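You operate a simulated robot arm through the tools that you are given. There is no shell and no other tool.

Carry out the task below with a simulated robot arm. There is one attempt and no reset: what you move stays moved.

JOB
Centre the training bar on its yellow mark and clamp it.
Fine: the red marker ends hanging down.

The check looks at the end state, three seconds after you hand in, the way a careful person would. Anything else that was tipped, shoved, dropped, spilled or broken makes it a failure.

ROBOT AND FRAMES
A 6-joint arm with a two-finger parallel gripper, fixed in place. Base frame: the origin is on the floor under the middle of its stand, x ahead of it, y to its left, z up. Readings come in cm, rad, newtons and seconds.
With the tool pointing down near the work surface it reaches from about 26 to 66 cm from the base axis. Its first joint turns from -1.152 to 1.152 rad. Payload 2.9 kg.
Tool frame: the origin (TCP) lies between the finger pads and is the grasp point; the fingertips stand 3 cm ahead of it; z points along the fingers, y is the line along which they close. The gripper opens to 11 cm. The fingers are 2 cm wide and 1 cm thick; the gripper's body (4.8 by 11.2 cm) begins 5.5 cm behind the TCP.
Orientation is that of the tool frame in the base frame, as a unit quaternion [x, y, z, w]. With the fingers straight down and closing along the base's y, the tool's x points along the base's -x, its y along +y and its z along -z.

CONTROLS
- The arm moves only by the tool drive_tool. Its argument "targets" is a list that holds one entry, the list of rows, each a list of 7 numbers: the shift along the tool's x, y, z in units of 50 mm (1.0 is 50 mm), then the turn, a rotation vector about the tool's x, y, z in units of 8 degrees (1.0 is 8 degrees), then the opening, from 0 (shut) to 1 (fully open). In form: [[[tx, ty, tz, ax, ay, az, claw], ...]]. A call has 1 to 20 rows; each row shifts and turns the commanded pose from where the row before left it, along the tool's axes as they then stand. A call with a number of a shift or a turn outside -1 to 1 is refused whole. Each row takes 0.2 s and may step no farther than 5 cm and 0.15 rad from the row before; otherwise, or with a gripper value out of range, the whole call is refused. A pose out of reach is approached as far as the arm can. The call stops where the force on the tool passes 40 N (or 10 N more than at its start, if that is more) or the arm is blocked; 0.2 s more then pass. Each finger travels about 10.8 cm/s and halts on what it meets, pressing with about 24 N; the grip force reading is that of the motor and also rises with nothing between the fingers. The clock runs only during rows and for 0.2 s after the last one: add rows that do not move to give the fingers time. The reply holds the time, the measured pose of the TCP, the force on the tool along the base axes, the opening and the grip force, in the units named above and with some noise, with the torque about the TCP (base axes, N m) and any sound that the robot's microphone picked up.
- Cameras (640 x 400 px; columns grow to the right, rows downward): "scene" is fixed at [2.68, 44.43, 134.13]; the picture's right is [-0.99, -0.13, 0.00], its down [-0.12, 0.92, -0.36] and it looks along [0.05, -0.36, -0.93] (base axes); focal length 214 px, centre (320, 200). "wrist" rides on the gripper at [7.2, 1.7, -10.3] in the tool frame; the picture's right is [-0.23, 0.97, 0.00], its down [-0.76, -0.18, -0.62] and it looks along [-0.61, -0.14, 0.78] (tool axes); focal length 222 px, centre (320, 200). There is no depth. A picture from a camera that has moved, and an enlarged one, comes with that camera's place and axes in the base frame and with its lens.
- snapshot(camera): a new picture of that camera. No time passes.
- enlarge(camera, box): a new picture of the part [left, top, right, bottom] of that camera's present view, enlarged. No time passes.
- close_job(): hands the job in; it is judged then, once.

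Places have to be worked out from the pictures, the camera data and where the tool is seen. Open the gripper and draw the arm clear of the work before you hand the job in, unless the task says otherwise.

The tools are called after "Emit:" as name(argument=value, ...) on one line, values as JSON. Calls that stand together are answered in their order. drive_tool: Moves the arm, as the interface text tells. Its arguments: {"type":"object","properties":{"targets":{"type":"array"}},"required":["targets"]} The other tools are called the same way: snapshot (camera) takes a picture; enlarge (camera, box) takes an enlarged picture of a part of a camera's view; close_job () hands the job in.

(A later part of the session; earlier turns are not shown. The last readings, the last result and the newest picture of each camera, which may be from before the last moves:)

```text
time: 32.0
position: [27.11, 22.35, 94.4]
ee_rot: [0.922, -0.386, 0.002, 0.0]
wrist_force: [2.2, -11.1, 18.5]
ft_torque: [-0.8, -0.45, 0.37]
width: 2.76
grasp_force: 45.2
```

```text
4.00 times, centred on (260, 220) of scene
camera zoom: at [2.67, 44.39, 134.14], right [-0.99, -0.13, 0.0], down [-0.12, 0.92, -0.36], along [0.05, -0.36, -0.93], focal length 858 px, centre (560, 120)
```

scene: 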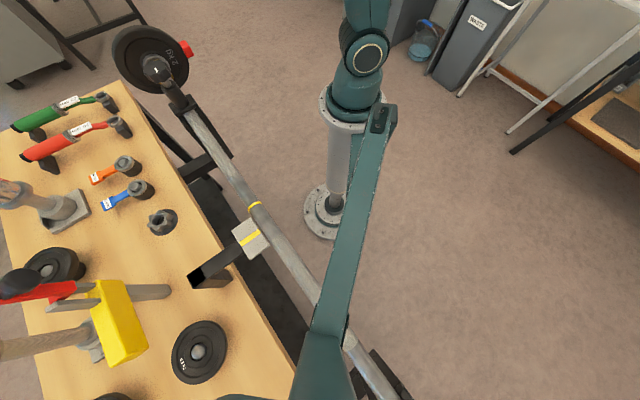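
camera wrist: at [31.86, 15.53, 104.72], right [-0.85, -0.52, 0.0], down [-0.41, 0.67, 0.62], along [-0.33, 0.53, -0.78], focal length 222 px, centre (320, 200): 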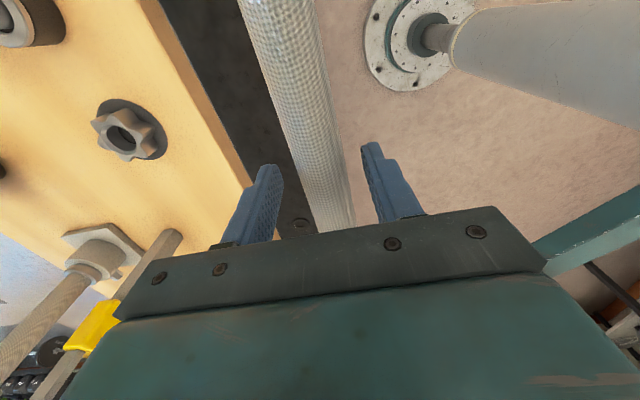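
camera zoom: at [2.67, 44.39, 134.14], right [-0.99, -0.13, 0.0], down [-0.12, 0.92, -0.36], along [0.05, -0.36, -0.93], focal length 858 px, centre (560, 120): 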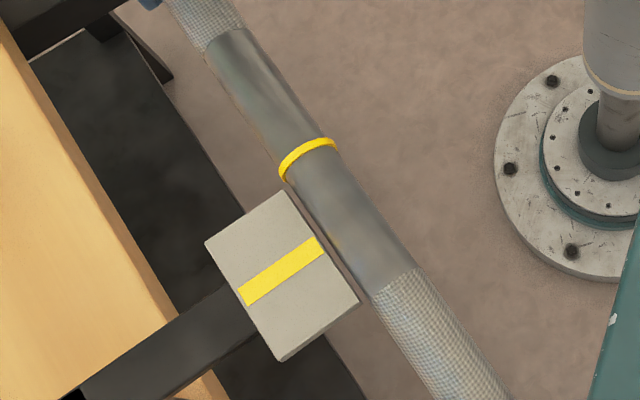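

The bar now slides with modest force; ring moved with the gripper. About 3.6 cm remains; I lift a hair to relieve the downward press and slide 2.8 cm more.

Emit:
drive_tool(targets=[[[0, 0, -0.012, 0, 0, 0, 0.15], [-0.08, 0, 0, 0, 0, 0, 0.15], [-0.08, 0, 0, 0, 0, 0, 0.15], [-0.08, 0, 0, 0, 0, 0, 0.15], [-0.08, 0, 0, 0, 0, 0, 0.15], [-0.08, 0, 0, 0, 0, 0, 0.15], [-0.08, 0, 0, 0, 0, 0, 0.15], [-0.08, 0, 0, 0, 0, 0, 0.15]]])

Emit:
enlarge(camera="scene", box=[200, 180, 320, 255])

Emit:
snapshot(camera="scene")

```text
time: 33.8
position: [25.08, 24.41, 94.47]
ee_rot: [0.923, -0.386, 0.001, 0.0]
wrist_force: [6.1, -4.1, 11.6]
ft_torque: [-0.16, -0.4, 0.28]
width: 2.77
grasp_force: 45.4
```

```text
5.33 times, centred on (260, 218) of scene
camera zoom: at [2.69, 44.41, 134.13], right [-0.99, -0.13, 0.0], down [-0.12, 0.92, -0.36], along [0.05, -0.36, -0.93], focal length 1144 px, centre (640, 107)
```

zoom: 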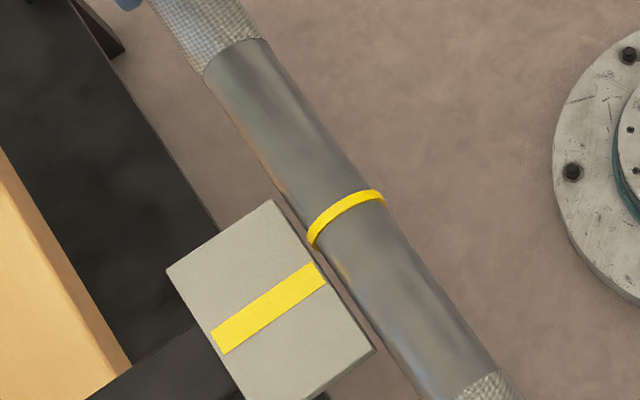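

```text
taken
```

scene: 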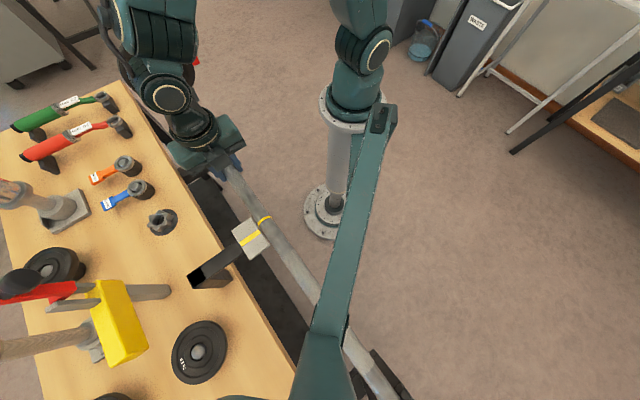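

The ring is about 1 cm short of the stripe. I slide 0.9 cm more and then check.

Emit:
drive_tool(targets=[[[-0.06, 0, 0, 0, 0, 0, 0.15], [-0.06, 0, 0, 0, 0, 0, 0.15], [-0.06, 0, 0, 0, 0, 0, 0.15], [0, 0, 0, 0, 0, 0, 0.15]]])

Emit:
enlarge(camera="scene", box=[220, 190, 300, 240])

```text
time: 34.8
position: [24.51, 25.1, 94.3]
ee_rot: [0.923, -0.385, -0.001, 0.0]
wrist_force: [7.6, -0.4, -6.7]
ft_torque: [-0.15, -0.15, 0.18]
width: 2.76
grasp_force: 45.1
```

```text
8.00 times, centred on (260, 215) of scene
camera zoom: at [2.7, 44.43, 134.13], right [-0.99, -0.13, 0.0], down [-0.12, 0.92, -0.36], along [0.05, -0.36, -0.93], focal length 1716 px, centre (800, 80)
```

zoom: 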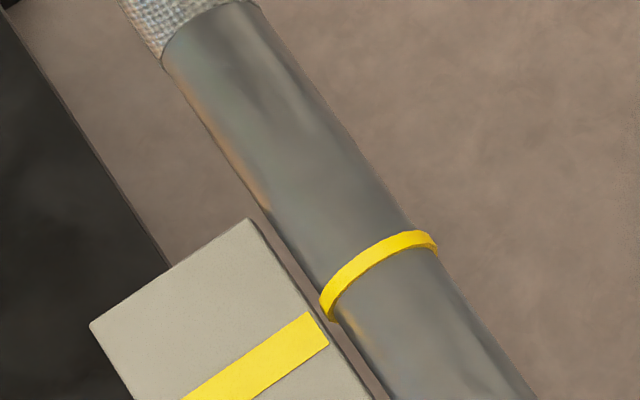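

The ring now looks aligned with the stripe (I'll verify from another viewpoint later). Next I roll the bar about its own axis with the same grip (positive turn about tool x swings the marker from the robot side downward), a small trial first.

Emit:
drive_tool(targets=[[[0, 0, 0, 0.5, 0, 0, 0.15], [0, 0, 0, 0.5, 0, 0, 0.15], [0, 0, 0, 0.5, 0, 0, 0.15], [0, 0, 0, 0.5, 0, 0, 0.15]]])

Emit:
enlarge(camera="scene", box=[100, 0, 260, 100])

```text
time: 35.8
position: [24.27, 24.81, 94.39]
ee_rot: [0.915, -0.381, 0.051, -0.124]
wrist_force: [-14.2, -15.2, 2.1]
ft_torque: [-0.31, 0.68, 0.45]
width: 2.77
grasp_force: 44.7
```

```text
4.00 times, centred on (180, 50) of scene
camera zoom: at [2.65, 44.39, 134.14], right [-0.99, -0.13, 0.0], down [-0.12, 0.92, -0.36], along [0.05, -0.36, -0.93], focal length 858 px, centre (880, 800)
```

zoom: 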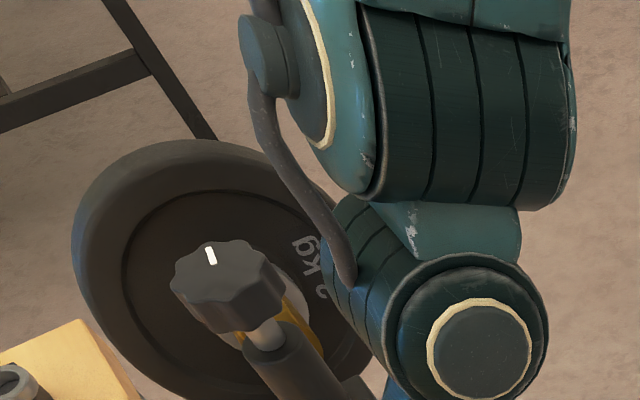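

The side load tells me the bar axis is about 1.3 cm below my TCP (axis z ≈ 93; my earlier height was the ring's top surface). I open, lower the TCP onto the bar axis, and roll the open gripper around the bar the other way to get a long stroke.

Emit:
drive_tool(targets=[[[0, 0, 0, 0, 0, 0, 0.35], [0, 0, 0, 0, 0, 0, 0.5], [0, 0, 0, 0, 0, 0, 0.5]]])

Emit:
snapshot(camera="scene")

Emit:
snapshot(camera="wrist")

```text
time: 36.6
position: [24.43, 25.12, 94.46]
ee_rot: [0.913, -0.382, 0.054, -0.129]
wrist_force: [0.0, 0.5, 0.2]
ft_torque: [0.0, 0.01, 0.01]
width: 5.49
grasp_force: 0.1
```

```text
taken
```

scene: 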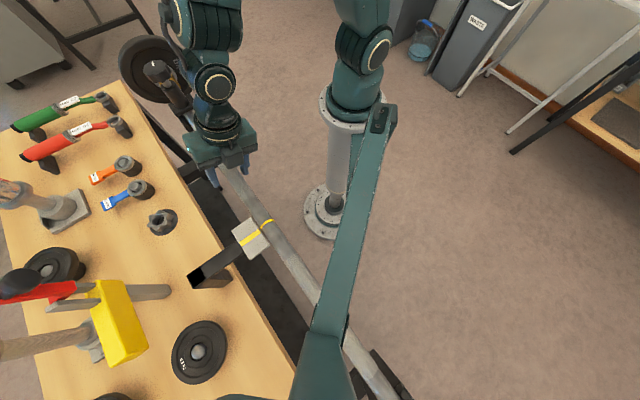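

```text
taken
camera wrist: at [26.4, 16.76, 103.89], right [-0.83, -0.5, -0.27], down [-0.54, 0.54, 0.65], along [-0.18, 0.68, -0.71], focal length 222 px, centre (320, 200)
```

wrist: 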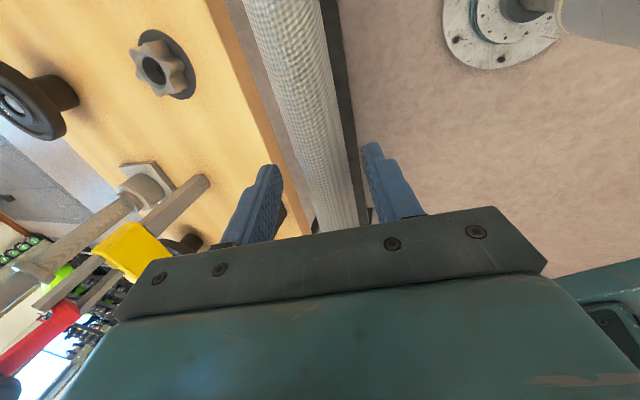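

The view confirms the bar axis is 1.4 cm below the TCP (z ≈ 93.05). I lower onto it and roll the open gripper back around the bar.

Emit:
drive_tool(targets=[[[0, 0.074, 0.27, 0, 0, 0, 0.5], [0, 0, 0, -1, 0, 0, 0.5], [0, 0, 0, -1, 0, 0, 0.5], [0, 0, 0, -1, 0, 0, 0.5], [0, 0, 0, -1, 0, 0, 0.5], [0, 0, 0, -1, 0, 0, 0.5], [0, 0, 0, -1, 0, 0, 0.5]]])

Emit:
snapshot(camera="scene")

Emit:
snapshot(camera="wrist")

```text
time: 38.2
position: [24.41, 25.01, 93.07]
ee_rot: [0.886, -0.371, -0.107, 0.256]
wrist_force: [0.0, 0.3, -0.4]
ft_torque: [0.01, 0.01, -0.01]
width: 5.52
grasp_force: 0.1
```

```text
taken
```

scene: 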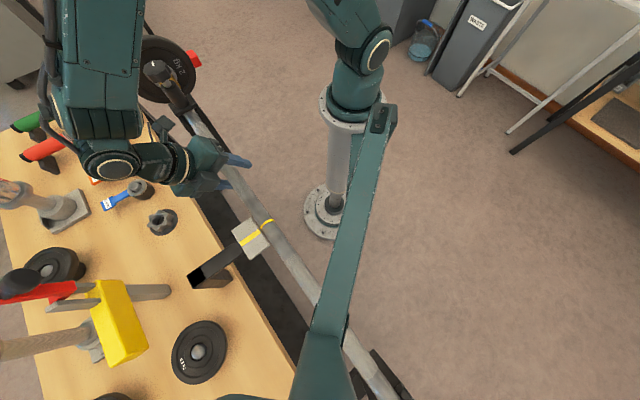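

```text
taken
camera wrist: at [32.52, 22.74, 102.67], right [-0.75, -0.42, 0.52], down [-0.19, 0.88, 0.43], along [-0.64, 0.22, -0.74], focal length 222 px, centre (320, 200)
```

wrist: 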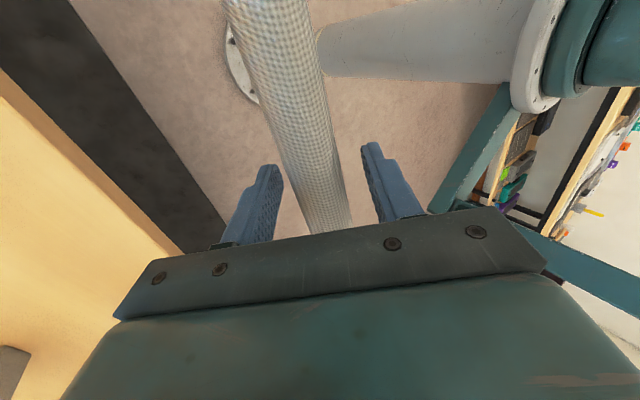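

Lean of −32° reached with the bar centred in the fingers. I check the marker's present angle before closing.

Emit:
enlarge(camera="scene", box=[100, 20, 260, 120])

```text
4.00 times, centred on (180, 70) of scene
camera zoom: at [2.68, 44.43, 134.13], right [-0.99, -0.13, 0.0], down [-0.12, 0.92, -0.36], along [0.05, -0.36, -0.93], focal length 858 px, centre (880, 720)
```

zoom: 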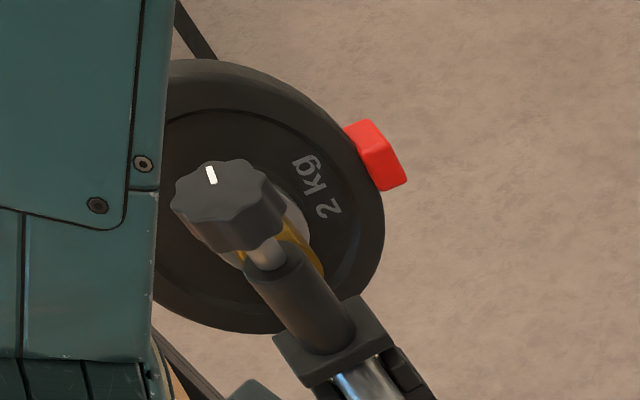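

The marker did not turn in the first trial (the fingers slipped because I was off-axis). Now on-axis, I close and roll +16° again while the plate is visible to the scene camera.

Emit:
drive_tool(targets=[[[0, 0, 0, 0, 0, 0, 0.4], [0, 0, 0, 0, 0, 0, 0.3], [0, 0, 0, 0, 0, 0, 0.25], [0, 0, 0, 0, 0, 0, 0.2], [0, 0, 0, 0, 0, 0, 0.15], [0, 0, 0, 0, 0, 0, 0.15]]])

```text
time: 39.6
position: [24.34, 24.97, 93.01]
ee_rot: [0.887, -0.37, -0.106, 0.254]
wrist_force: [-1.0, -2.2, 2.1]
ft_torque: [0.08, 0.16, 0.27]
width: 2.75
grasp_force: 45.5
```

Emit:
drive_tool(targets=[[[0, 0, 0, 0.5, 0, 0, 0.12], [0, 0, 0, 0.5, 0, 0, 0.12], [0, 0, 0, 0.5, 0, 0, 0.12], [0, 0, 0, 0.5, 0, 0, 0.12]]])

Emit:
enlarge(camera="scene", box=[100, 20, 260, 120])

```text
time: 40.6
position: [24.55, 25.08, 93.0]
ee_rot: [0.914, -0.382, -0.052, 0.129]
wrist_force: [-0.5, -4.4, 4.5]
ft_torque: [0.05, 0.7, 0.25]
width: 2.77
grasp_force: 45.1
```

```text
4.00 times, centred on (180, 70) of scene
camera zoom: at [2.68, 44.41, 134.13], right [-0.99, -0.13, 0.0], down [-0.12, 0.92, -0.36], along [0.05, -0.36, -0.93], focal length 858 px, centre (880, 720)
```

zoom: 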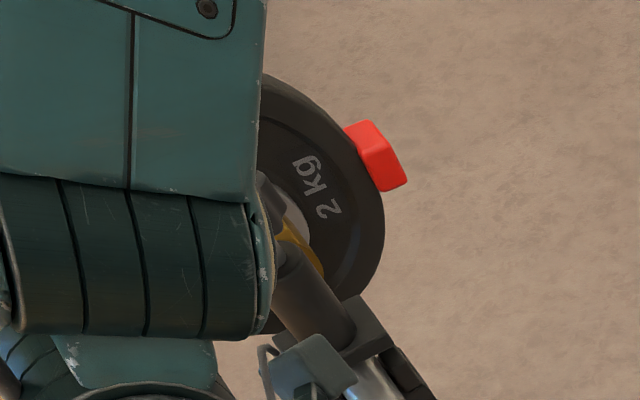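

The torque about the bar reached 0.46 Nm and the fingers just slipped; the marker didn't move. So the marker has to be turned with more leverage, at the marker itself. I release, rise, and go look at the plate end from beyond it.

Emit:
drive_tool(targets=[[[0, 0, 0, 0, 0, 0, 0.3], [0, 0, 0, 0, 0, 0, 0.5], [0, 0, 0, 0, 0, 0, 0.5], [0, 0, -0.8, 0, 0, 0, 0.5], [0, 0, -0.8, 1, 0, 0, 0.5], [0, 0, -0.8, 1, 0, 0, 0.5], [0, 0, -0.9, 0, 0, 0, 0.5], [0, 0, -0.9, 0, 0, 0, 0.5]]])

Emit:
snapshot(camera="wrist")

Emit:
enlarge(camera="scene", box=[220, 190, 300, 240])

```text
time: 42.4
position: [26.38, 26.91, 113.79]
ee_rot: [0.923, -0.386, -0.001, 0.0]
wrist_force: [-0.1, -0.5, 0.1]
ft_torque: [-0.02, 0.0, 0.02]
width: 5.52
grasp_force: 0.0
```

```text
taken
camera wrist: at [30.33, 20.64, 124.15], right [-0.85, -0.52, 0.0], down [-0.41, 0.67, 0.62], along [-0.33, 0.53, -0.78], focal length 222 px, centre (320, 200)
```

wrist: 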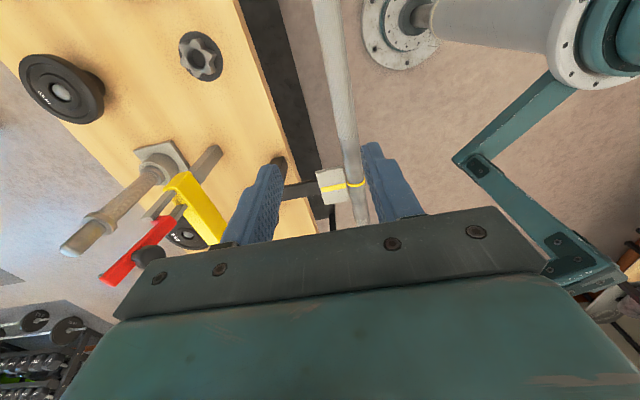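

```text
8.00 times, centred on (260, 215) of scene
camera zoom: at [2.68, 44.42, 134.13], right [-0.99, -0.13, 0.0], down [-0.12, 0.92, -0.36], along [0.05, -0.36, -0.93], focal length 1716 px, centre (800, 80)
```

zoom: 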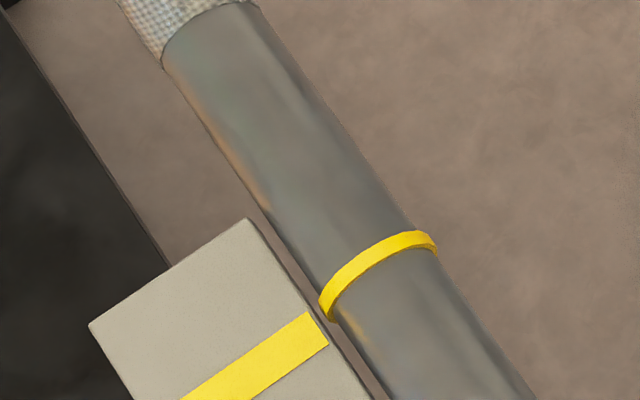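

The ring is still at the stripe. I zoom the wrist view on it from this viewpoint too.

Emit:
enlarge(camera="wrist", box=[300, 150, 380, 230])

```text
5.00 times, centred on (340, 190) of wrist
camera zoom: at [30.33, 20.64, 124.15], right [-0.85, -0.52, 0.0], down [-0.41, 0.67, 0.62], along [-0.33, 0.53, -0.78], focal length 1111 px, centre (220, 250)
```

zoom: 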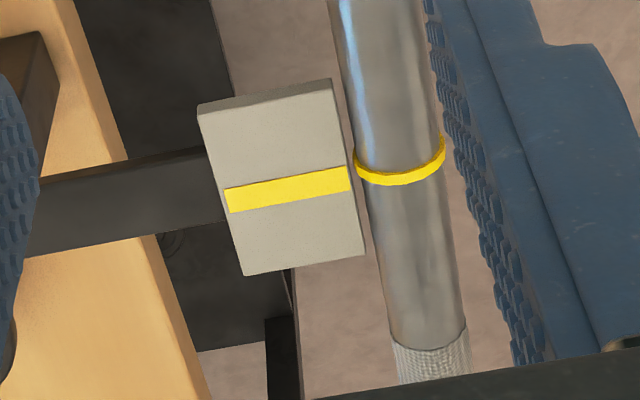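

Combining both viewpoints: the ring still needs about 0.3 cm more toward the far end (stripe is ~0.75 cm higher than the bar axis). I'll do that after turning the marker. Now I travel above the knob to beyond the plate end for a look.

Emit:
drive_tool(targets=[[[0.96, 0.09, 0, 0, 0, 0, 0.5], [0.96, 0.09, 0, 0, 0, 0, 0.5], [0.96, 0.09, 0, 0, 0, 0, 0.5], [0.96, 0.09, 0, 0, 0, 0, 0.5], [0.96, 0.09, 0, 0, 0, 0, 0.5], [0.96, 0.09, 0, 0, 0, 0, 0.5], [0.96, 0.09, 0, 0, 0, 0, 0.5], [0.96, 0.09, 0, 0, 0, 0, 0.5], [0.96, 0.09, 0, 0, 0, 0, 0.5], [0.96, 0.09, 0, 0, 0, 0, 0.5]]])

Emit:
snapshot(camera="wrist")

Emit:
snapshot(camera="scene")

```text
time: 44.6
position: [56.98, -10.37, 113.72]
ee_rot: [0.923, -0.386, -0.002, -0.001]
wrist_force: [-0.6, 0.1, 0.5]
ft_torque: [0.02, -0.02, -0.07]
width: 5.52
grasp_force: 0.0
```

```text
taken
camera wrist: at [60.93, -16.66, 123.86], right [-0.85, -0.52, 0.0], down [-0.41, 0.67, 0.62], along [-0.33, 0.53, -0.78], focal length 222 px, centre (320, 200)
```

wrist: 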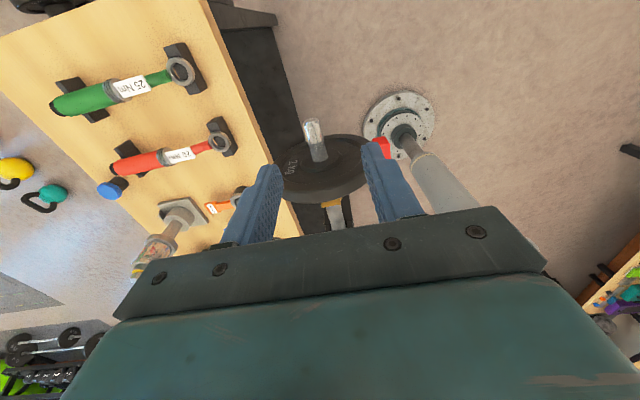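

```text
taken
```

scene: 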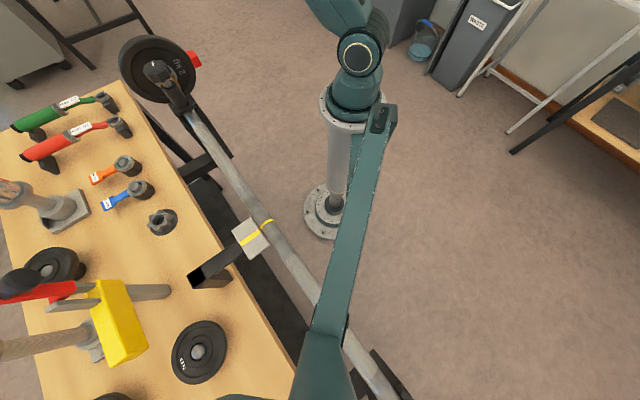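

Emit:
enlarge(camera="wrist", box=[240, 80, 440, 240])

Emit:
enlarge(camera="scene", box=[100, 20, 260, 120])

```text
2.50 times, centred on (340, 160) of wrist
camera zoom: at [60.93, -16.66, 123.86], right [-0.85, -0.52, 0.0], down [-0.41, 0.67, 0.62], along [-0.33, 0.53, -0.78], focal length 555 px, centre (270, 300)
```

zoom: 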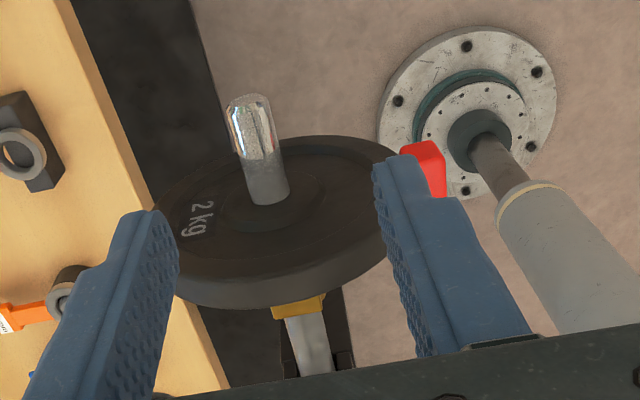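

```text
4.00 times, centred on (180, 70) of scene
camera zoom: at [2.68, 44.43, 134.13], right [-0.99, -0.13, 0.0], down [-0.12, 0.92, -0.36], along [0.05, -0.36, -0.93], focal length 858 px, centre (880, 720)
```

zoom: 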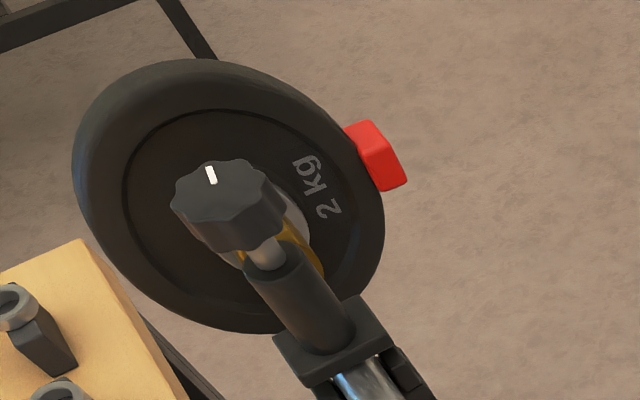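

I can see the plate's outer face, the shiny sleeve stub and the red marker on the robot side (about n = −9 cm from the axis, at axis height). I go above the marker and lean the tool 45° outward so that the hand stays beyond the plate while the fingertips can reach the marker.

Emit:
drive_tool(targets=[[[-0.38, 0.48, 0.2, 0, 0, 0, 0.5], [-0.38, 0.48, 0.2, 0, 0, 0, 0.5], [-0.38, 0.48, 0.2, 0, 0, 0, 0.5], [0, 0, 0, 0, -0.94, 0, 0.5], [0, 0, 0, 0, -0.94, 0, 0.5], [0, 0, 0, 0, -0.94, 0, 0.5], [0, 0, 0, 0, -0.94, 0, 0.5], [0, 0, 0, 0, -0.94, 0, 0.5], [0, 0, 0, 0, -0.94, 0, 0.5]]])

Emit:
snapshot(camera="wrist")

Emit:
enlarge(camera="scene", box=[60, 0, 260, 125])

```text
time: 46.6
position: [47.04, -12.31, 109.9]
ee_rot: [0.917, -0.384, -0.098, -0.045]
wrist_force: [1.1, 0.7, 0.1]
ft_torque: [-0.01, -0.01, 0.05]
width: 5.5
grasp_force: 0.1
out of reach, approached as far as the arm can: row 5, 6, 7, 8, 9
```

```text
taken
camera wrist: at [52.28, -20.2, 118.43], right [-0.85, -0.52, 0.04], down [-0.31, 0.56, 0.77], along [-0.43, 0.64, -0.63], focal length 222 px, centre (320, 200)
```

wrist: 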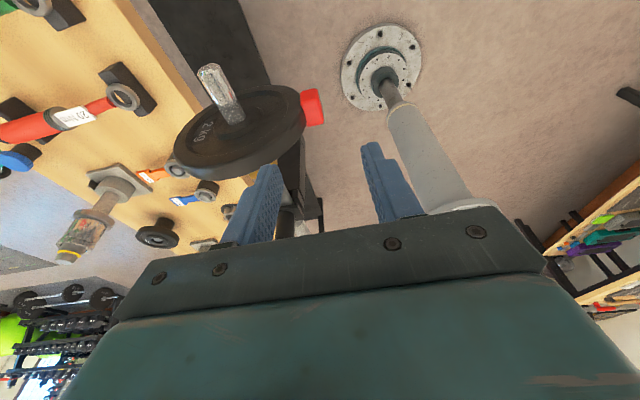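

```text
3.20 times, centred on (160, 62) of scene
camera zoom: at [2.68, 44.43, 134.13], right [-0.99, -0.13, 0.0], down [-0.12, 0.92, -0.36], along [0.05, -0.36, -0.93], focal length 686 px, centre (832, 640)
```

zoom: 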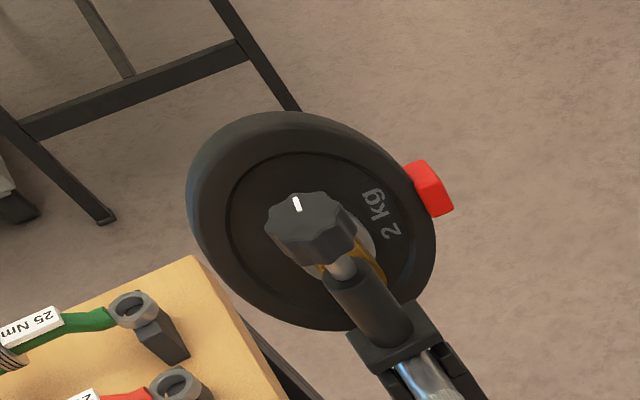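

The outward lean isn't reachable, so I change approach: grip the plate's rim from the top (fingers straddling its thickness) and carry it around over the top. I undo the lean and turn the tool so it closes along the bar.

Emit:
drive_tool(targets=[[[0, 0, 0, 0, 0.94, 0, 0.5], [0, 0, 0, 0, 0.94, 0, 0.5], [0, 0, 0, 0, 0.94, 0, 0.5], [0, 0, 0, 0, 0.94, 0, 0.5], [0, 0, 0, 0, 0.94, 0, 0.5], [0, 0, 0, 0, 0.94, 0, 0.5]]])

```text
time: 48.0
position: [47.28, -12.07, 109.95]
ee_rot: [0.884, -0.372, 0.263, 0.106]
wrist_force: [0.1, 1.1, 0.2]
ft_torque: [0.02, 0.05, 0.01]
width: 5.51
grasp_force: 0.0
out of reach, approached as far as the arm can: row 1
```

The commanded pose had been clipped, so I'm now leaning 33° the other way; I level the tool and turn it 90° so it closes along the bar.

Emit:
drive_tool(targets=[[[0, 0, 0, 0, -0.82, 0, 0.5], [0, 0, 0, 0, -0.82, 0, 0.5], [0, 0, 0, 0, -0.82, 0, 0.5], [0, 0, 0, 0, -0.82, 0, 0.5], [0, 0, 0, 0, -0.83, 0, 0.5], [0, 0, 0, 0, 0, 1, 0.5], [0, 0, 0, 0, 0, 1, 0.5], [0, 0, 0, 0, 0, 1, 0.5], [0, 0, 0, 0, 0, 1, 0.5], [0, 0, 0, 0, 0, 1, 0.5], [0, 0, 0, 0, 0, 1, 0.5], [0, 0, 0, 0, 0, 1, 0.5], [0, 0, 0, 0, 0, 1, 0.5], [0, 0, 0, 0, 0, 1, 0.5], [0, 0, 0, 0, 0, 1, 0.5], [0, 0, 0, 0, 0, 1, 0.5], [0, 0, 0, 0, 0, 0.25, 0.5]]])

Emit:
snapshot(camera="wrist")

```text
time: 51.6
position: [47.28, -12.06, 109.96]
ee_rot: [-0.378, 0.926, 0.002, 0.003]
wrist_force: [0.2, -1.0, 0.0]
ft_torque: [0.0, 0.02, 0.02]
width: 5.5
grasp_force: 0.0
```

```text
taken
camera wrist: at [40.9, -15.96, 120.22], right [-0.52, 0.85, 0.0], down [0.67, 0.4, 0.63], along [0.54, 0.33, -0.78], focal length 222 px, centre (320, 200)
```

wrist: 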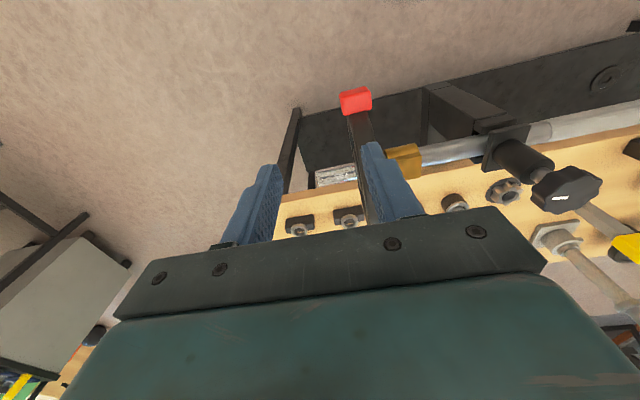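

Now the camera looks at the plate edge-on from the robot side. I zoom to measure the marker and the plate's mid-plane.

Emit:
enlarge(camera="wrist", box=[270, 70, 450, 220])

```text
2.67 times, centred on (360, 145) of wrist
camera zoom: at [40.9, -15.96, 120.22], right [-0.52, 0.85, 0.0], down [0.67, 0.4, 0.63], along [0.54, 0.33, -0.78], focal length 592 px, centre (213, 347)
```

zoom: 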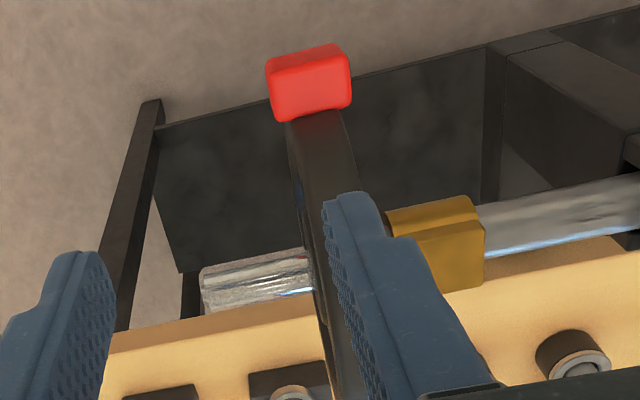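

Marker spans about 3.4 cm along the bar, centred at s≈48.0, with the plate 2.5 cm thick at the same place. I move over the plate's top, slightly to the bench side, and check the straddle alignment.

Emit:
drive_tool(targets=[[[-0.8, 0.273, 0, 0, 0, 0, 0.5], [-0.8, 0.273, 0, 0, 0, 0, 0.5], [-0.8, 0.273, 0, 0, 0, 0, 0.5]]])

Emit:
snapshot(camera="wrist")

Emit:
enlarge(camera="scene", box=[60, 0, 260, 125])

```text
time: 52.4
position: [53.0, -0.77, 109.86]
ee_rot: [-0.378, 0.926, 0.002, 0.003]
wrist_force: [-0.2, -0.7, 0.1]
ft_torque: [0.02, -0.03, 0.03]
width: 5.52
grasp_force: 0.0
```

```text
taken
camera wrist: at [46.65, -4.7, 120.12], right [-0.52, 0.85, 0.0], down [0.67, 0.4, 0.63], along [0.53, 0.33, -0.78], focal length 222 px, centre (320, 200)
```

wrist: 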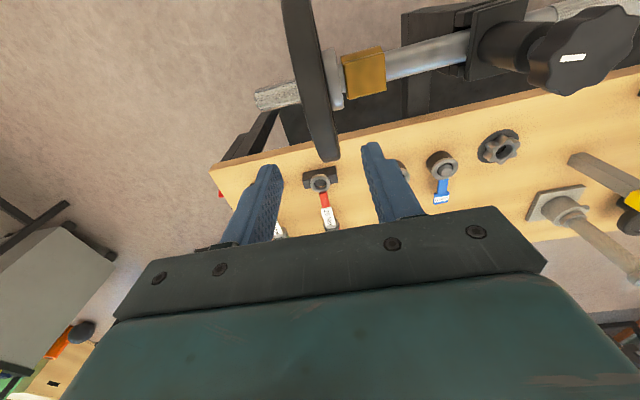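

```text
3.20 times, centred on (160, 62) of scene
camera zoom: at [2.68, 44.43, 134.13], right [-0.99, -0.13, 0.0], down [-0.12, 0.92, -0.36], along [0.05, -0.36, -0.93], focal length 686 px, centre (832, 640)
```

zoom: 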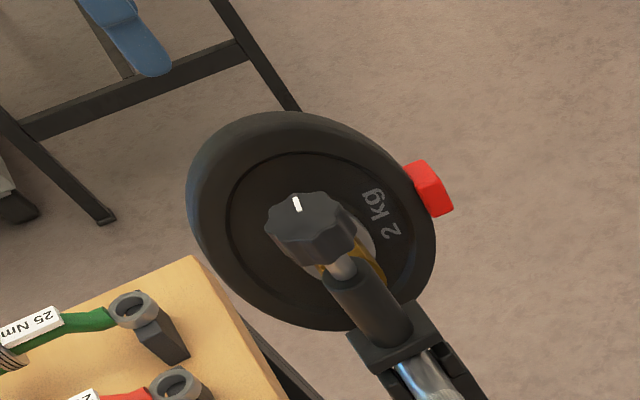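

The plate rim is centred between the fingers. I test how far I can lean toward the bench here (for a long stroke) before descending.

Emit:
drive_tool(targets=[[[0, 0, 0, 0, 1, 0, 0.5], [0, 0, 0, 0, 1, 0, 0.5], [0, 0, 0, 0, 1, 0, 0.5]]])

```text
time: 53.2
position: [53.84, 1.54, 109.12]
ee_rot: [-0.376, 0.924, -0.003, -0.063]
wrist_force: [0.3, 0.3, 0.3]
ft_torque: [-0.02, -0.04, -0.01]
width: 5.49
grasp_force: 0.0
out of reach, approached as far as the arm can: row 1, 2, 3
```

Lean outward is reach-limited at this height, so I level the tool, re-centre over the rim on the bench side (about n=+3.5) and then descend vertically.

Emit:
drive_tool(targets=[[[0, 0, 0, 0.3, -0.85, 0, 0.5], [0.15, -0.18, 0.2, 0, 0, 0, 0.5], [0, 0, 0.3, 0, 0, 0, 0.5], [0, 0, 0, 0, 0, 0, 0.5]]])

Emit:
snapshot(camera="wrist")

```text
time: 54.2
position: [54.0, 0.43, 106.45]
ee_rot: [-0.377, 0.926, -0.001, 0.001]
wrist_force: [0.2, 0.1, 0.3]
ft_torque: [0.01, 0.0, 0.0]
width: 5.48
grasp_force: 0.1
```

```text
taken
camera wrist: at [47.65, -3.43, 116.87], right [-0.52, 0.86, 0.0], down [0.67, 0.4, 0.62], along [0.53, 0.32, -0.78], focal length 222 px, centre (320, 200)
```

wrist: 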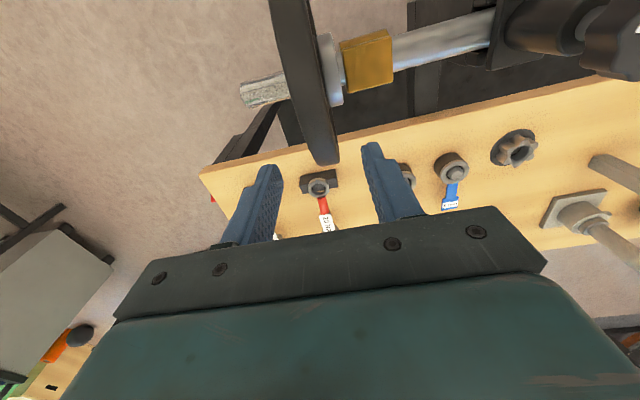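

Centred within a few mm. I descend to straddle the rim (TCP about 6.3 cm from the bar axis) and close on the plate.

Emit:
drive_tool(targets=[[[0, 0.03, 0.6, 0, 0, 0, 0.5], [0, 0, 0.6, 0, 0, 0, 0.5], [0, 0, 0.44, 0, 0, 0, 0.5], [0, 0, 0, 0, 0, 0, 0.4], [0, 0, 0, 0, 0, 0, 0.33], [0, 0, 0, 0, 0, 0, 0.28], [0, 0, 0, 0, 0, 0, 0.24], [0, 0, 0, 0, 0, 0, 0.2], [0, 0, 0, 0, 0, 0, 0.16]]])

Emit:
snapshot(camera="wrist")

```text
time: 56.2
position: [53.8, 0.36, 98.34]
ee_rot: [-0.377, 0.926, -0.001, 0.0]
wrist_force: [5.4, -4.8, -0.9]
ft_torque: [0.76, 0.45, 0.6]
width: 2.21
grasp_force: 44.7
```

```text
taken
camera wrist: at [47.5, -3.49, 108.7], right [-0.52, 0.86, 0.0], down [0.67, 0.41, 0.62], along [0.53, 0.32, -0.78], focal length 222 px, centre (320, 200)
```

wrist: 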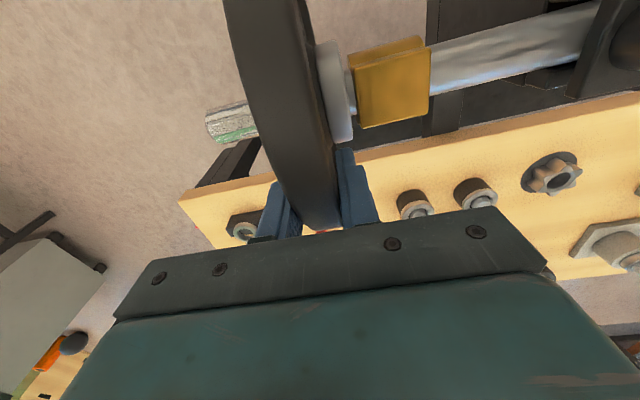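

Plate is gripped (2.2 cm). I carry the rim around the bar axis with the tool turning along, 12° first, watching forces and the marker.

Emit:
drive_tool(targets=[[[0.0755, 0, -0.0448, 0, -0.5, 0, 0.15], [0.0755, 0, -0.0448, 0, -0.5, 0, 0.15], [0.0755, 0, -0.0448, 0, -0.5, 0, 0.15]]])

Emit:
snapshot(camera="scene")

Emit:
snapshot(camera="wrist")

```text
time: 57.0
position: [52.8, -0.31, 98.96]
ee_rot: [-0.374, 0.922, 0.04, 0.095]
wrist_force: [2.1, -9.1, -16.0]
ft_torque: [0.05, 0.11, 1.26]
width: 2.22
grasp_force: 44.7
```

```text
taken
```

scene: 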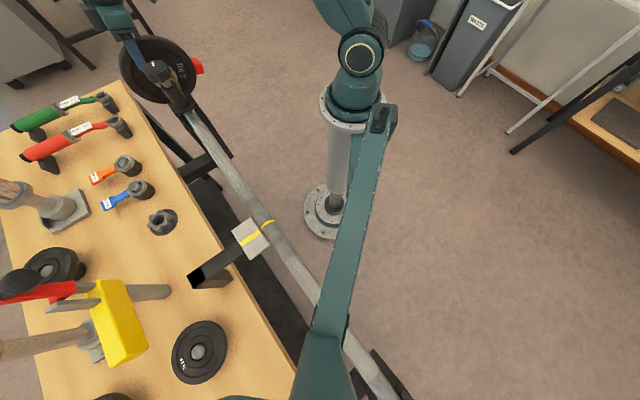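

```text
taken
camera wrist: at [45.16, -5.56, 107.57], right [-0.52, 0.85, 0.05], down [0.57, 0.3, 0.77], along [0.64, 0.43, -0.64], focal length 222 px, centre (320, 200)
```

wrist: 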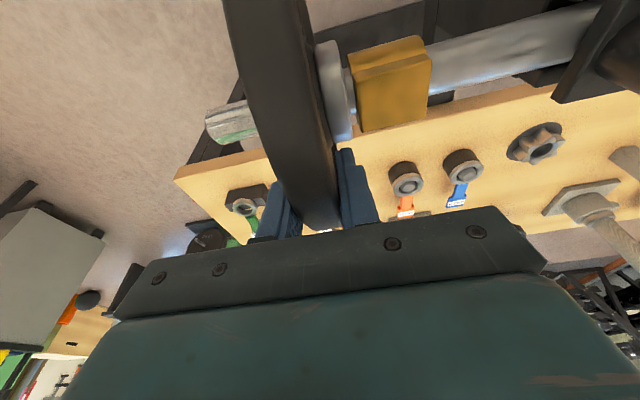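

It works: the marker is moving down with the plate. I continue the stroke.

Emit:
drive_tool(targets=[[[0.0755, 0, -0.0448, 0, -0.5, 0, 0.15], [0.0755, 0, -0.0448, 0, -0.5, 0, 0.15], [0.0755, 0, -0.0448, 0, -0.5, 0, 0.15], [0.0755, 0, -0.0448, 0, -0.5, 0, 0.15], [0.0755, 0, -0.0448, 0, -0.5, 0, 0.15]]])

Emit:
enlarge(camera="scene", box=[60, 0, 260, 125])

```text
time: 58.2
position: [51.36, -1.91, 99.35]
ee_rot: [-0.363, 0.891, 0.104, 0.252]
wrist_force: [-4.7, -11.2, -18.7]
ft_torque: [0.13, 1.25, 2.02]
width: 2.22
grasp_force: 44.7
```

```text
3.20 times, centred on (160, 62) of scene
camera zoom: at [2.7, 44.4, 134.14], right [-0.99, -0.13, 0.0], down [-0.12, 0.92, -0.36], along [0.05, -0.36, -0.93], focal length 686 px, centre (832, 640)
```

zoom: 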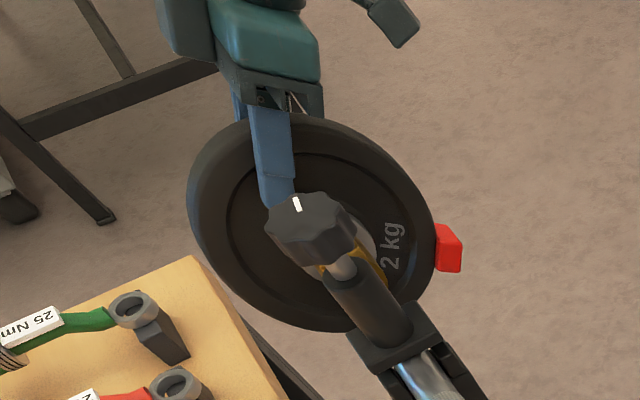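

About 32° done, with some twisting load building up. I add a tiny orientation correction to relieve it and continue.

Emit:
drive_tool(targets=[[[0, 0, 0, -0.08, 0, -0.05, 0.15], [0.0755, 0, -0.0448, 0, -0.5, 0, 0.15], [0.0755, 0, -0.0448, 0, -0.5, 0, 0.15], [0.0755, 0, -0.0448, 0, -0.5, 0, 0.15], [0.0755, 0, -0.0448, 0, -0.5, 0, 0.15]]])

Emit:
enlarge(camera="scene", box=[60, 0, 260, 125])

```text
time: 59.4
position: [50.13, -3.09, 99.23]
ee_rot: [-0.348, 0.846, 0.157, 0.372]
wrist_force: [-6.2, 2.8, -28.4]
ft_torque: [-1.53, -0.37, -0.34]
width: 2.21
grasp_force: 45.0
```

```text
3.20 times, centred on (160, 62) of scene
camera zoom: at [2.71, 44.43, 134.12], right [-0.99, -0.13, 0.0], down [-0.12, 0.92, -0.36], along [0.05, -0.36, -0.93], focal length 686 px, centre (832, 640)
```

zoom: 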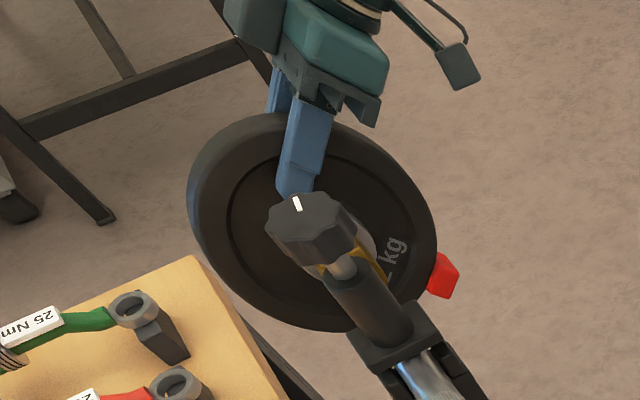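

About 48° done; the load shows I'm pulling slightly upward, so I ease down 1.5 mm and continue 16° more.

Emit:
drive_tool(targets=[[[0.022, 0, 0.02, 0.03, 0, 0, 0.15], [0.0755, 0, -0.0448, 0, -0.5, 0, 0.15], [0.0755, 0, -0.0448, 0, -0.5, 0, 0.15], [0.0755, 0, -0.0448, 0, -0.5, 0, 0.15], [0.0755, 0, -0.0448, 0, -0.5, 0, 0.15]]])

Emit:
enlarge(camera="scene", box=[60, 0, 260, 125])

Emit:
snapshot(camera="wrist")

```text
time: 60.6
position: [49.0, -4.24, 98.42]
ee_rot: [-0.324, 0.785, 0.203, 0.488]
wrist_force: [-17.7, -6.7, -8.0]
ft_torque: [-1.18, 0.74, 1.37]
width: 2.19
grasp_force: 44.8
```

```text
3.20 times, centred on (160, 62) of scene
camera zoom: at [2.65, 44.41, 134.13], right [-0.99, -0.13, 0.0], down [-0.12, 0.92, -0.36], along [0.05, -0.36, -0.93], focal length 686 px, centre (832, 640)
```

zoom: 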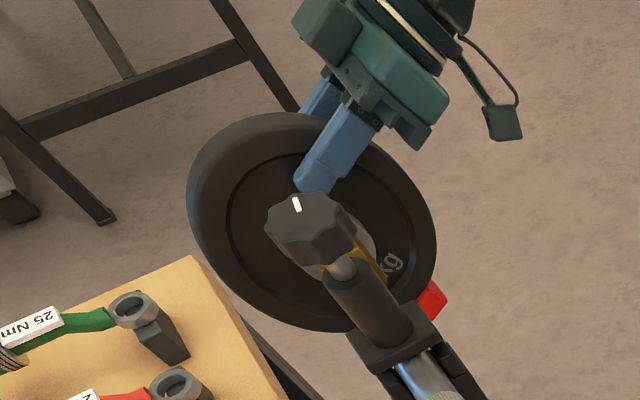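

```text
taken
camera wrist: at [39.02, -11.84, 96.45], right [-0.62, 0.76, 0.21], down [-0.03, -0.29, 0.96], along [0.79, 0.58, 0.2], focal length 222 px, centre (320, 200)
```

wrist: 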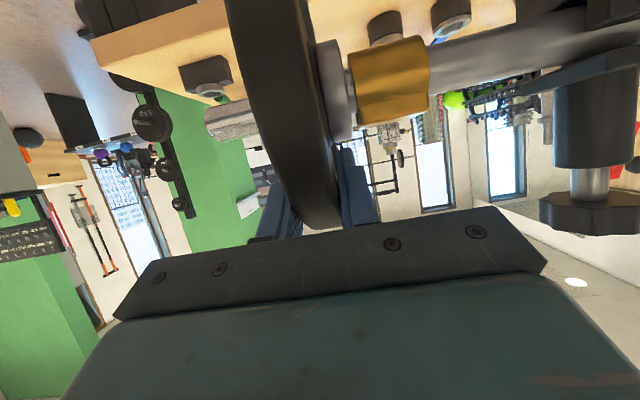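

About 64° done. I ease the translation forward a little and try to finish the remaining ~26°.

Emit:
drive_tool(targets=[[[0.03, 0, -0.017, 0, 0, 0, 0.15], [0.0755, 0, -0.0448, 0, -0.5, 0, 0.15], [0.0755, 0, -0.0448, 0, -0.5, 0, 0.15], [0.0755, 0, -0.0448, 0, -0.5, 0, 0.15]]])

Emit:
enlarge(camera="scene", box=[60, 0, 260, 125])

```text
time: 61.6
position: [48.21, -5.07, 97.59]
ee_rot: [-0.3, 0.728, 0.236, 0.569]
wrist_force: [1.4, 4.6, -2.6]
ft_torque: [0.17, 0.34, 2.11]
width: 2.21
grasp_force: 44.7
```

```text
3.20 times, centred on (160, 62) of scene
camera zoom: at [2.69, 44.44, 134.12], right [-0.99, -0.13, 0.0], down [-0.12, 0.92, -0.36], along [0.05, -0.36, -0.93], focal length 686 px, centre (832, 640)
```

zoom: 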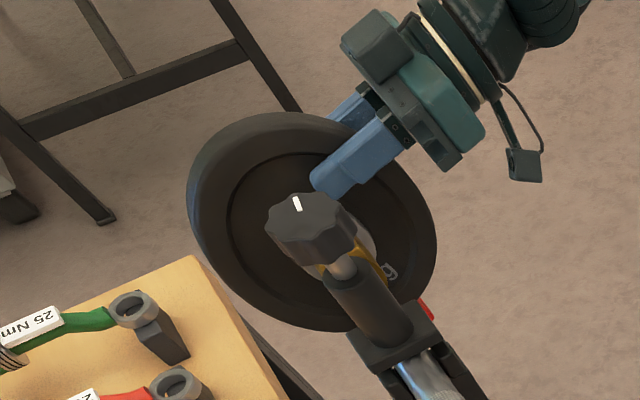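

76° done. I relieve the twist slightly and go the last ~12°.

Emit:
drive_tool(targets=[[[0.01, 0, -0.006, -0.08, 0, 0, 0.15], [0.0755, 0, -0.0448, 0, -0.5, 0, 0.15], [0.0755, 0, -0.0448, 0, -0.5, 0, 0.15], [0.0755, 0, -0.0448, 0, -0.5, 0, 0.15]]])

Emit:
snapshot(camera="wrist")

Emit:
enlarge(camera="scene", box=[60, 0, 260, 125])

```text
time: 62.6
position: [47.96, -5.56, 96.87]
ee_rot: [-0.284, 0.686, 0.257, 0.618]
wrist_force: [20.9, 8.2, 6.8]
ft_torque: [0.5, -1.18, -1.91]
width: 2.23
grasp_force: 45.3
out of reach, approached as far as the arm can: row 4
```

```text
taken
camera wrist: at [39.0, -12.15, 90.74], right [-0.67, 0.7, 0.23], down [-0.25, -0.51, 0.82], along [0.69, 0.5, 0.52], focal length 222 px, centre (320, 200)
```

wrist: 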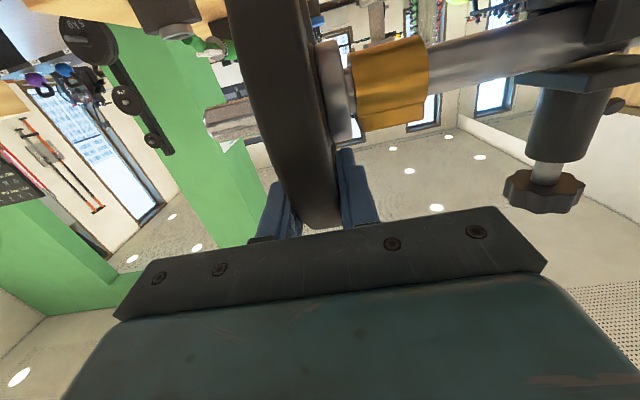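

```text
3.20 times, centred on (160, 62) of scene
camera zoom: at [2.73, 44.45, 134.12], right [-0.99, -0.13, 0.0], down [-0.12, 0.92, -0.36], along [0.05, -0.36, -0.93], focal length 686 px, centre (832, 640)
```

zoom: 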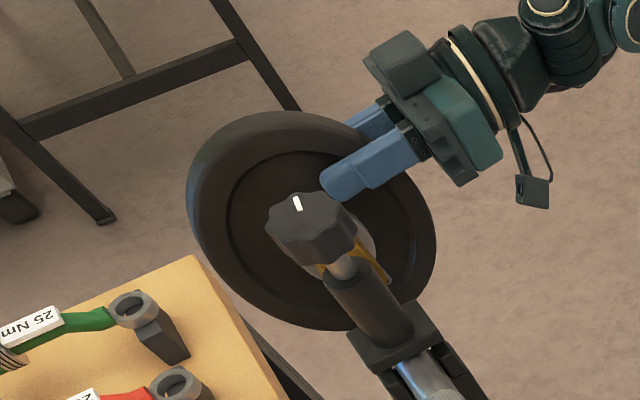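

Tool has turned about 84° and reached its limit. I release the plate, back straight out toward the robot side, and then look at where the marker is.

Emit:
drive_tool(targets=[[[0, 0, 0, 0, 0, 0, 0.25], [0, 0, 0, 0, 0, 0, 0.4], [0, 0, 0, 0, 0, 0, 0.5], [0, 0, -0.6, 0, 0, 0, 0.5], [0, 0, -0.8, 0, 0, 0, 0.5]]])

Emit:
snapshot(camera="wrist")

Emit:
enlarge(camera="scene", box=[60, 0, 260, 125])

```text
time: 63.8
position: [42.96, -10.2, 97.4]
ee_rot: [-0.286, 0.691, 0.256, 0.612]
wrist_force: [0.4, 0.3, -0.1]
ft_torque: [0.0, 0.0, 0.01]
width: 5.51
grasp_force: 0.1
out of reach, approached as far as the arm can: row 5
```

```text
taken
camera wrist: at [33.94, -16.86, 91.3], right [-0.67, 0.7, 0.23], down [-0.24, -0.5, 0.83], along [0.7, 0.5, 0.51], focal length 222 px, centre (320, 200)
```

wrist: 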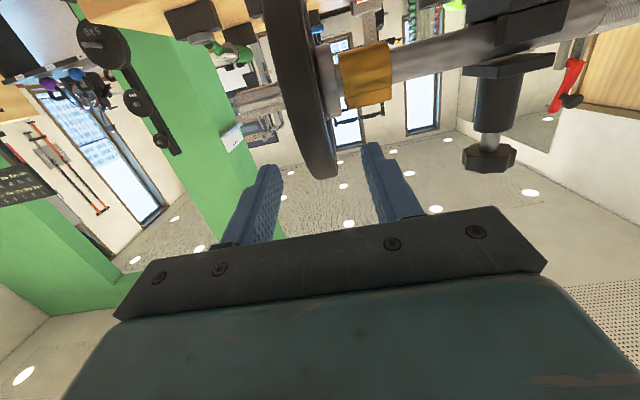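

```text
3.20 times, centred on (160, 62) of scene
camera zoom: at [2.68, 44.43, 134.13], right [-0.99, -0.13, 0.0], down [-0.12, 0.92, -0.36], along [0.05, -0.36, -0.93], focal length 686 px, centre (832, 640)
```

zoom: 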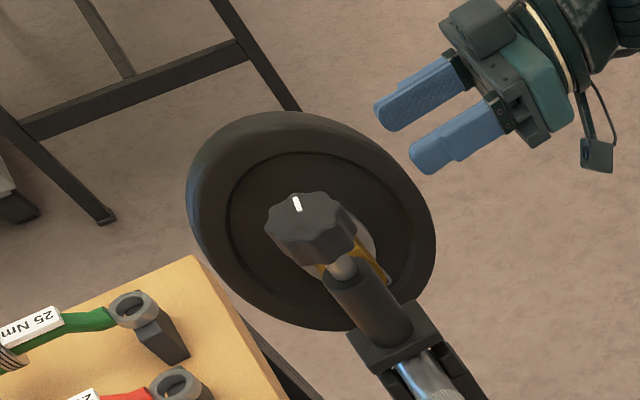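

I raise the hand, level it, and swing round to view the plate from beyond its outer end.

Emit:
drive_tool(targets=[[[-0.8, 0, 0, 0, 0, 0, 0.5], [-0.8, 0, 0, 0, 0, 0, 0.5], [-0.4, 0, 0, 0, 1, 0, 0.5], [0, 0, 0, 0, 1, 0, 0.5], [0, 0, 0, 0, 1, 0, 0.5], [0, 0, 0, 0, 1, 0, 0.5], [0, 0, 0, 0, 1, 0, 0.5], [0, 0, 0, 0, 1, 0, 0.5], [0, 0, 0, 0, 1, 0, 0.5], [0, 0, 0, 0, 1, 0, 0.5], [0, 0, 0, 0, 1, 0, 0.5], [0, 0, 0, 0, 1, 0, 0.5]]])

```text
time: 66.4
position: [44.02, -8.37, 106.98]
ee_rot: [-0.386, 0.922, 0.015, 0.03]
wrist_force: [-1.0, 0.2, 0.2]
ft_torque: [-0.02, 0.02, 0.05]
width: 5.51
grasp_force: 0.1
out of reach, approached as far as the arm can: row 1, 2
```

Level again; now I turn to face back along the bar and move beyond the plate end, lower, for a view of the marker.

Emit:
drive_tool(targets=[[[0, 0, 0, 0, 0.48, -0.8, 0.5], [0, 0, 0, 0, 0, -1, 0.5], [0, 0, 0, 0, 0, -1, 0.5], [0, 0, 0, 0, 0, -1, 0.5], [0, 0, 0, 0, 0, -1, 0.5], [0, 0, 0, 0, 0, -1, 0.5], [0, 0, 0, 0, 0, -1, 0.5], [0, 0, 0, 0, 0, -1, 0.5], [0, 0, 0, 0, 0, -1, 0.5], [0, 0, 0, 0, 0, -1, 0.5], [0, 0, 0, 0, 0, -1, 0.5], [0, 0, 0, 0, 0, -0.5, 0.5], [0.587, -0.453, 0, 0, 0, 0, 0.5], [0.587, -0.453, 0, 0, 0, 0, 0.5], [0.587, -0.453, 0, 0, 0, 0, 0.5]]])

Emit:
snapshot(camera="wrist")

```text
time: 69.6
position: [55.27, -9.49, 106.86]
ee_rot: [0.927, -0.376, 0.001, -0.001]
wrist_force: [-0.3, 0.1, -1.0]
ft_torque: [0.01, 0.0, 0.0]
width: 5.51
grasp_force: 0.0
```

```text
taken
camera wrist: at [59.35, -15.9, 117.28], right [-0.84, -0.54, 0.0], down [-0.42, 0.66, 0.62], along [-0.34, 0.53, -0.78], focal length 222 px, centre (320, 200)
```

wrist: 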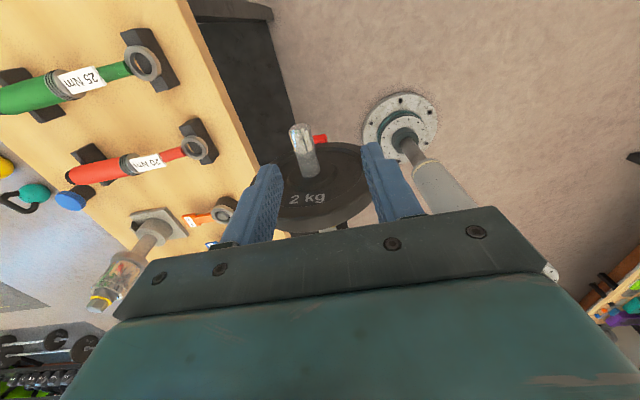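

Emit:
enlarge(camera="wrist", box=[260, 100, 400, 240])

```text
2.86 times, centred on (330, 170) of wrist
camera zoom: at [59.35, -15.9, 117.28], right [-0.84, -0.54, 0.0], down [-0.42, 0.66, 0.62], along [-0.34, 0.53, -0.78], focal length 635 px, centre (291, 286)
```

zoom: 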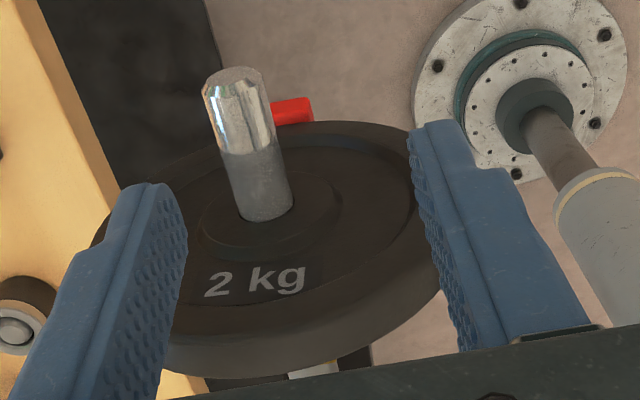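

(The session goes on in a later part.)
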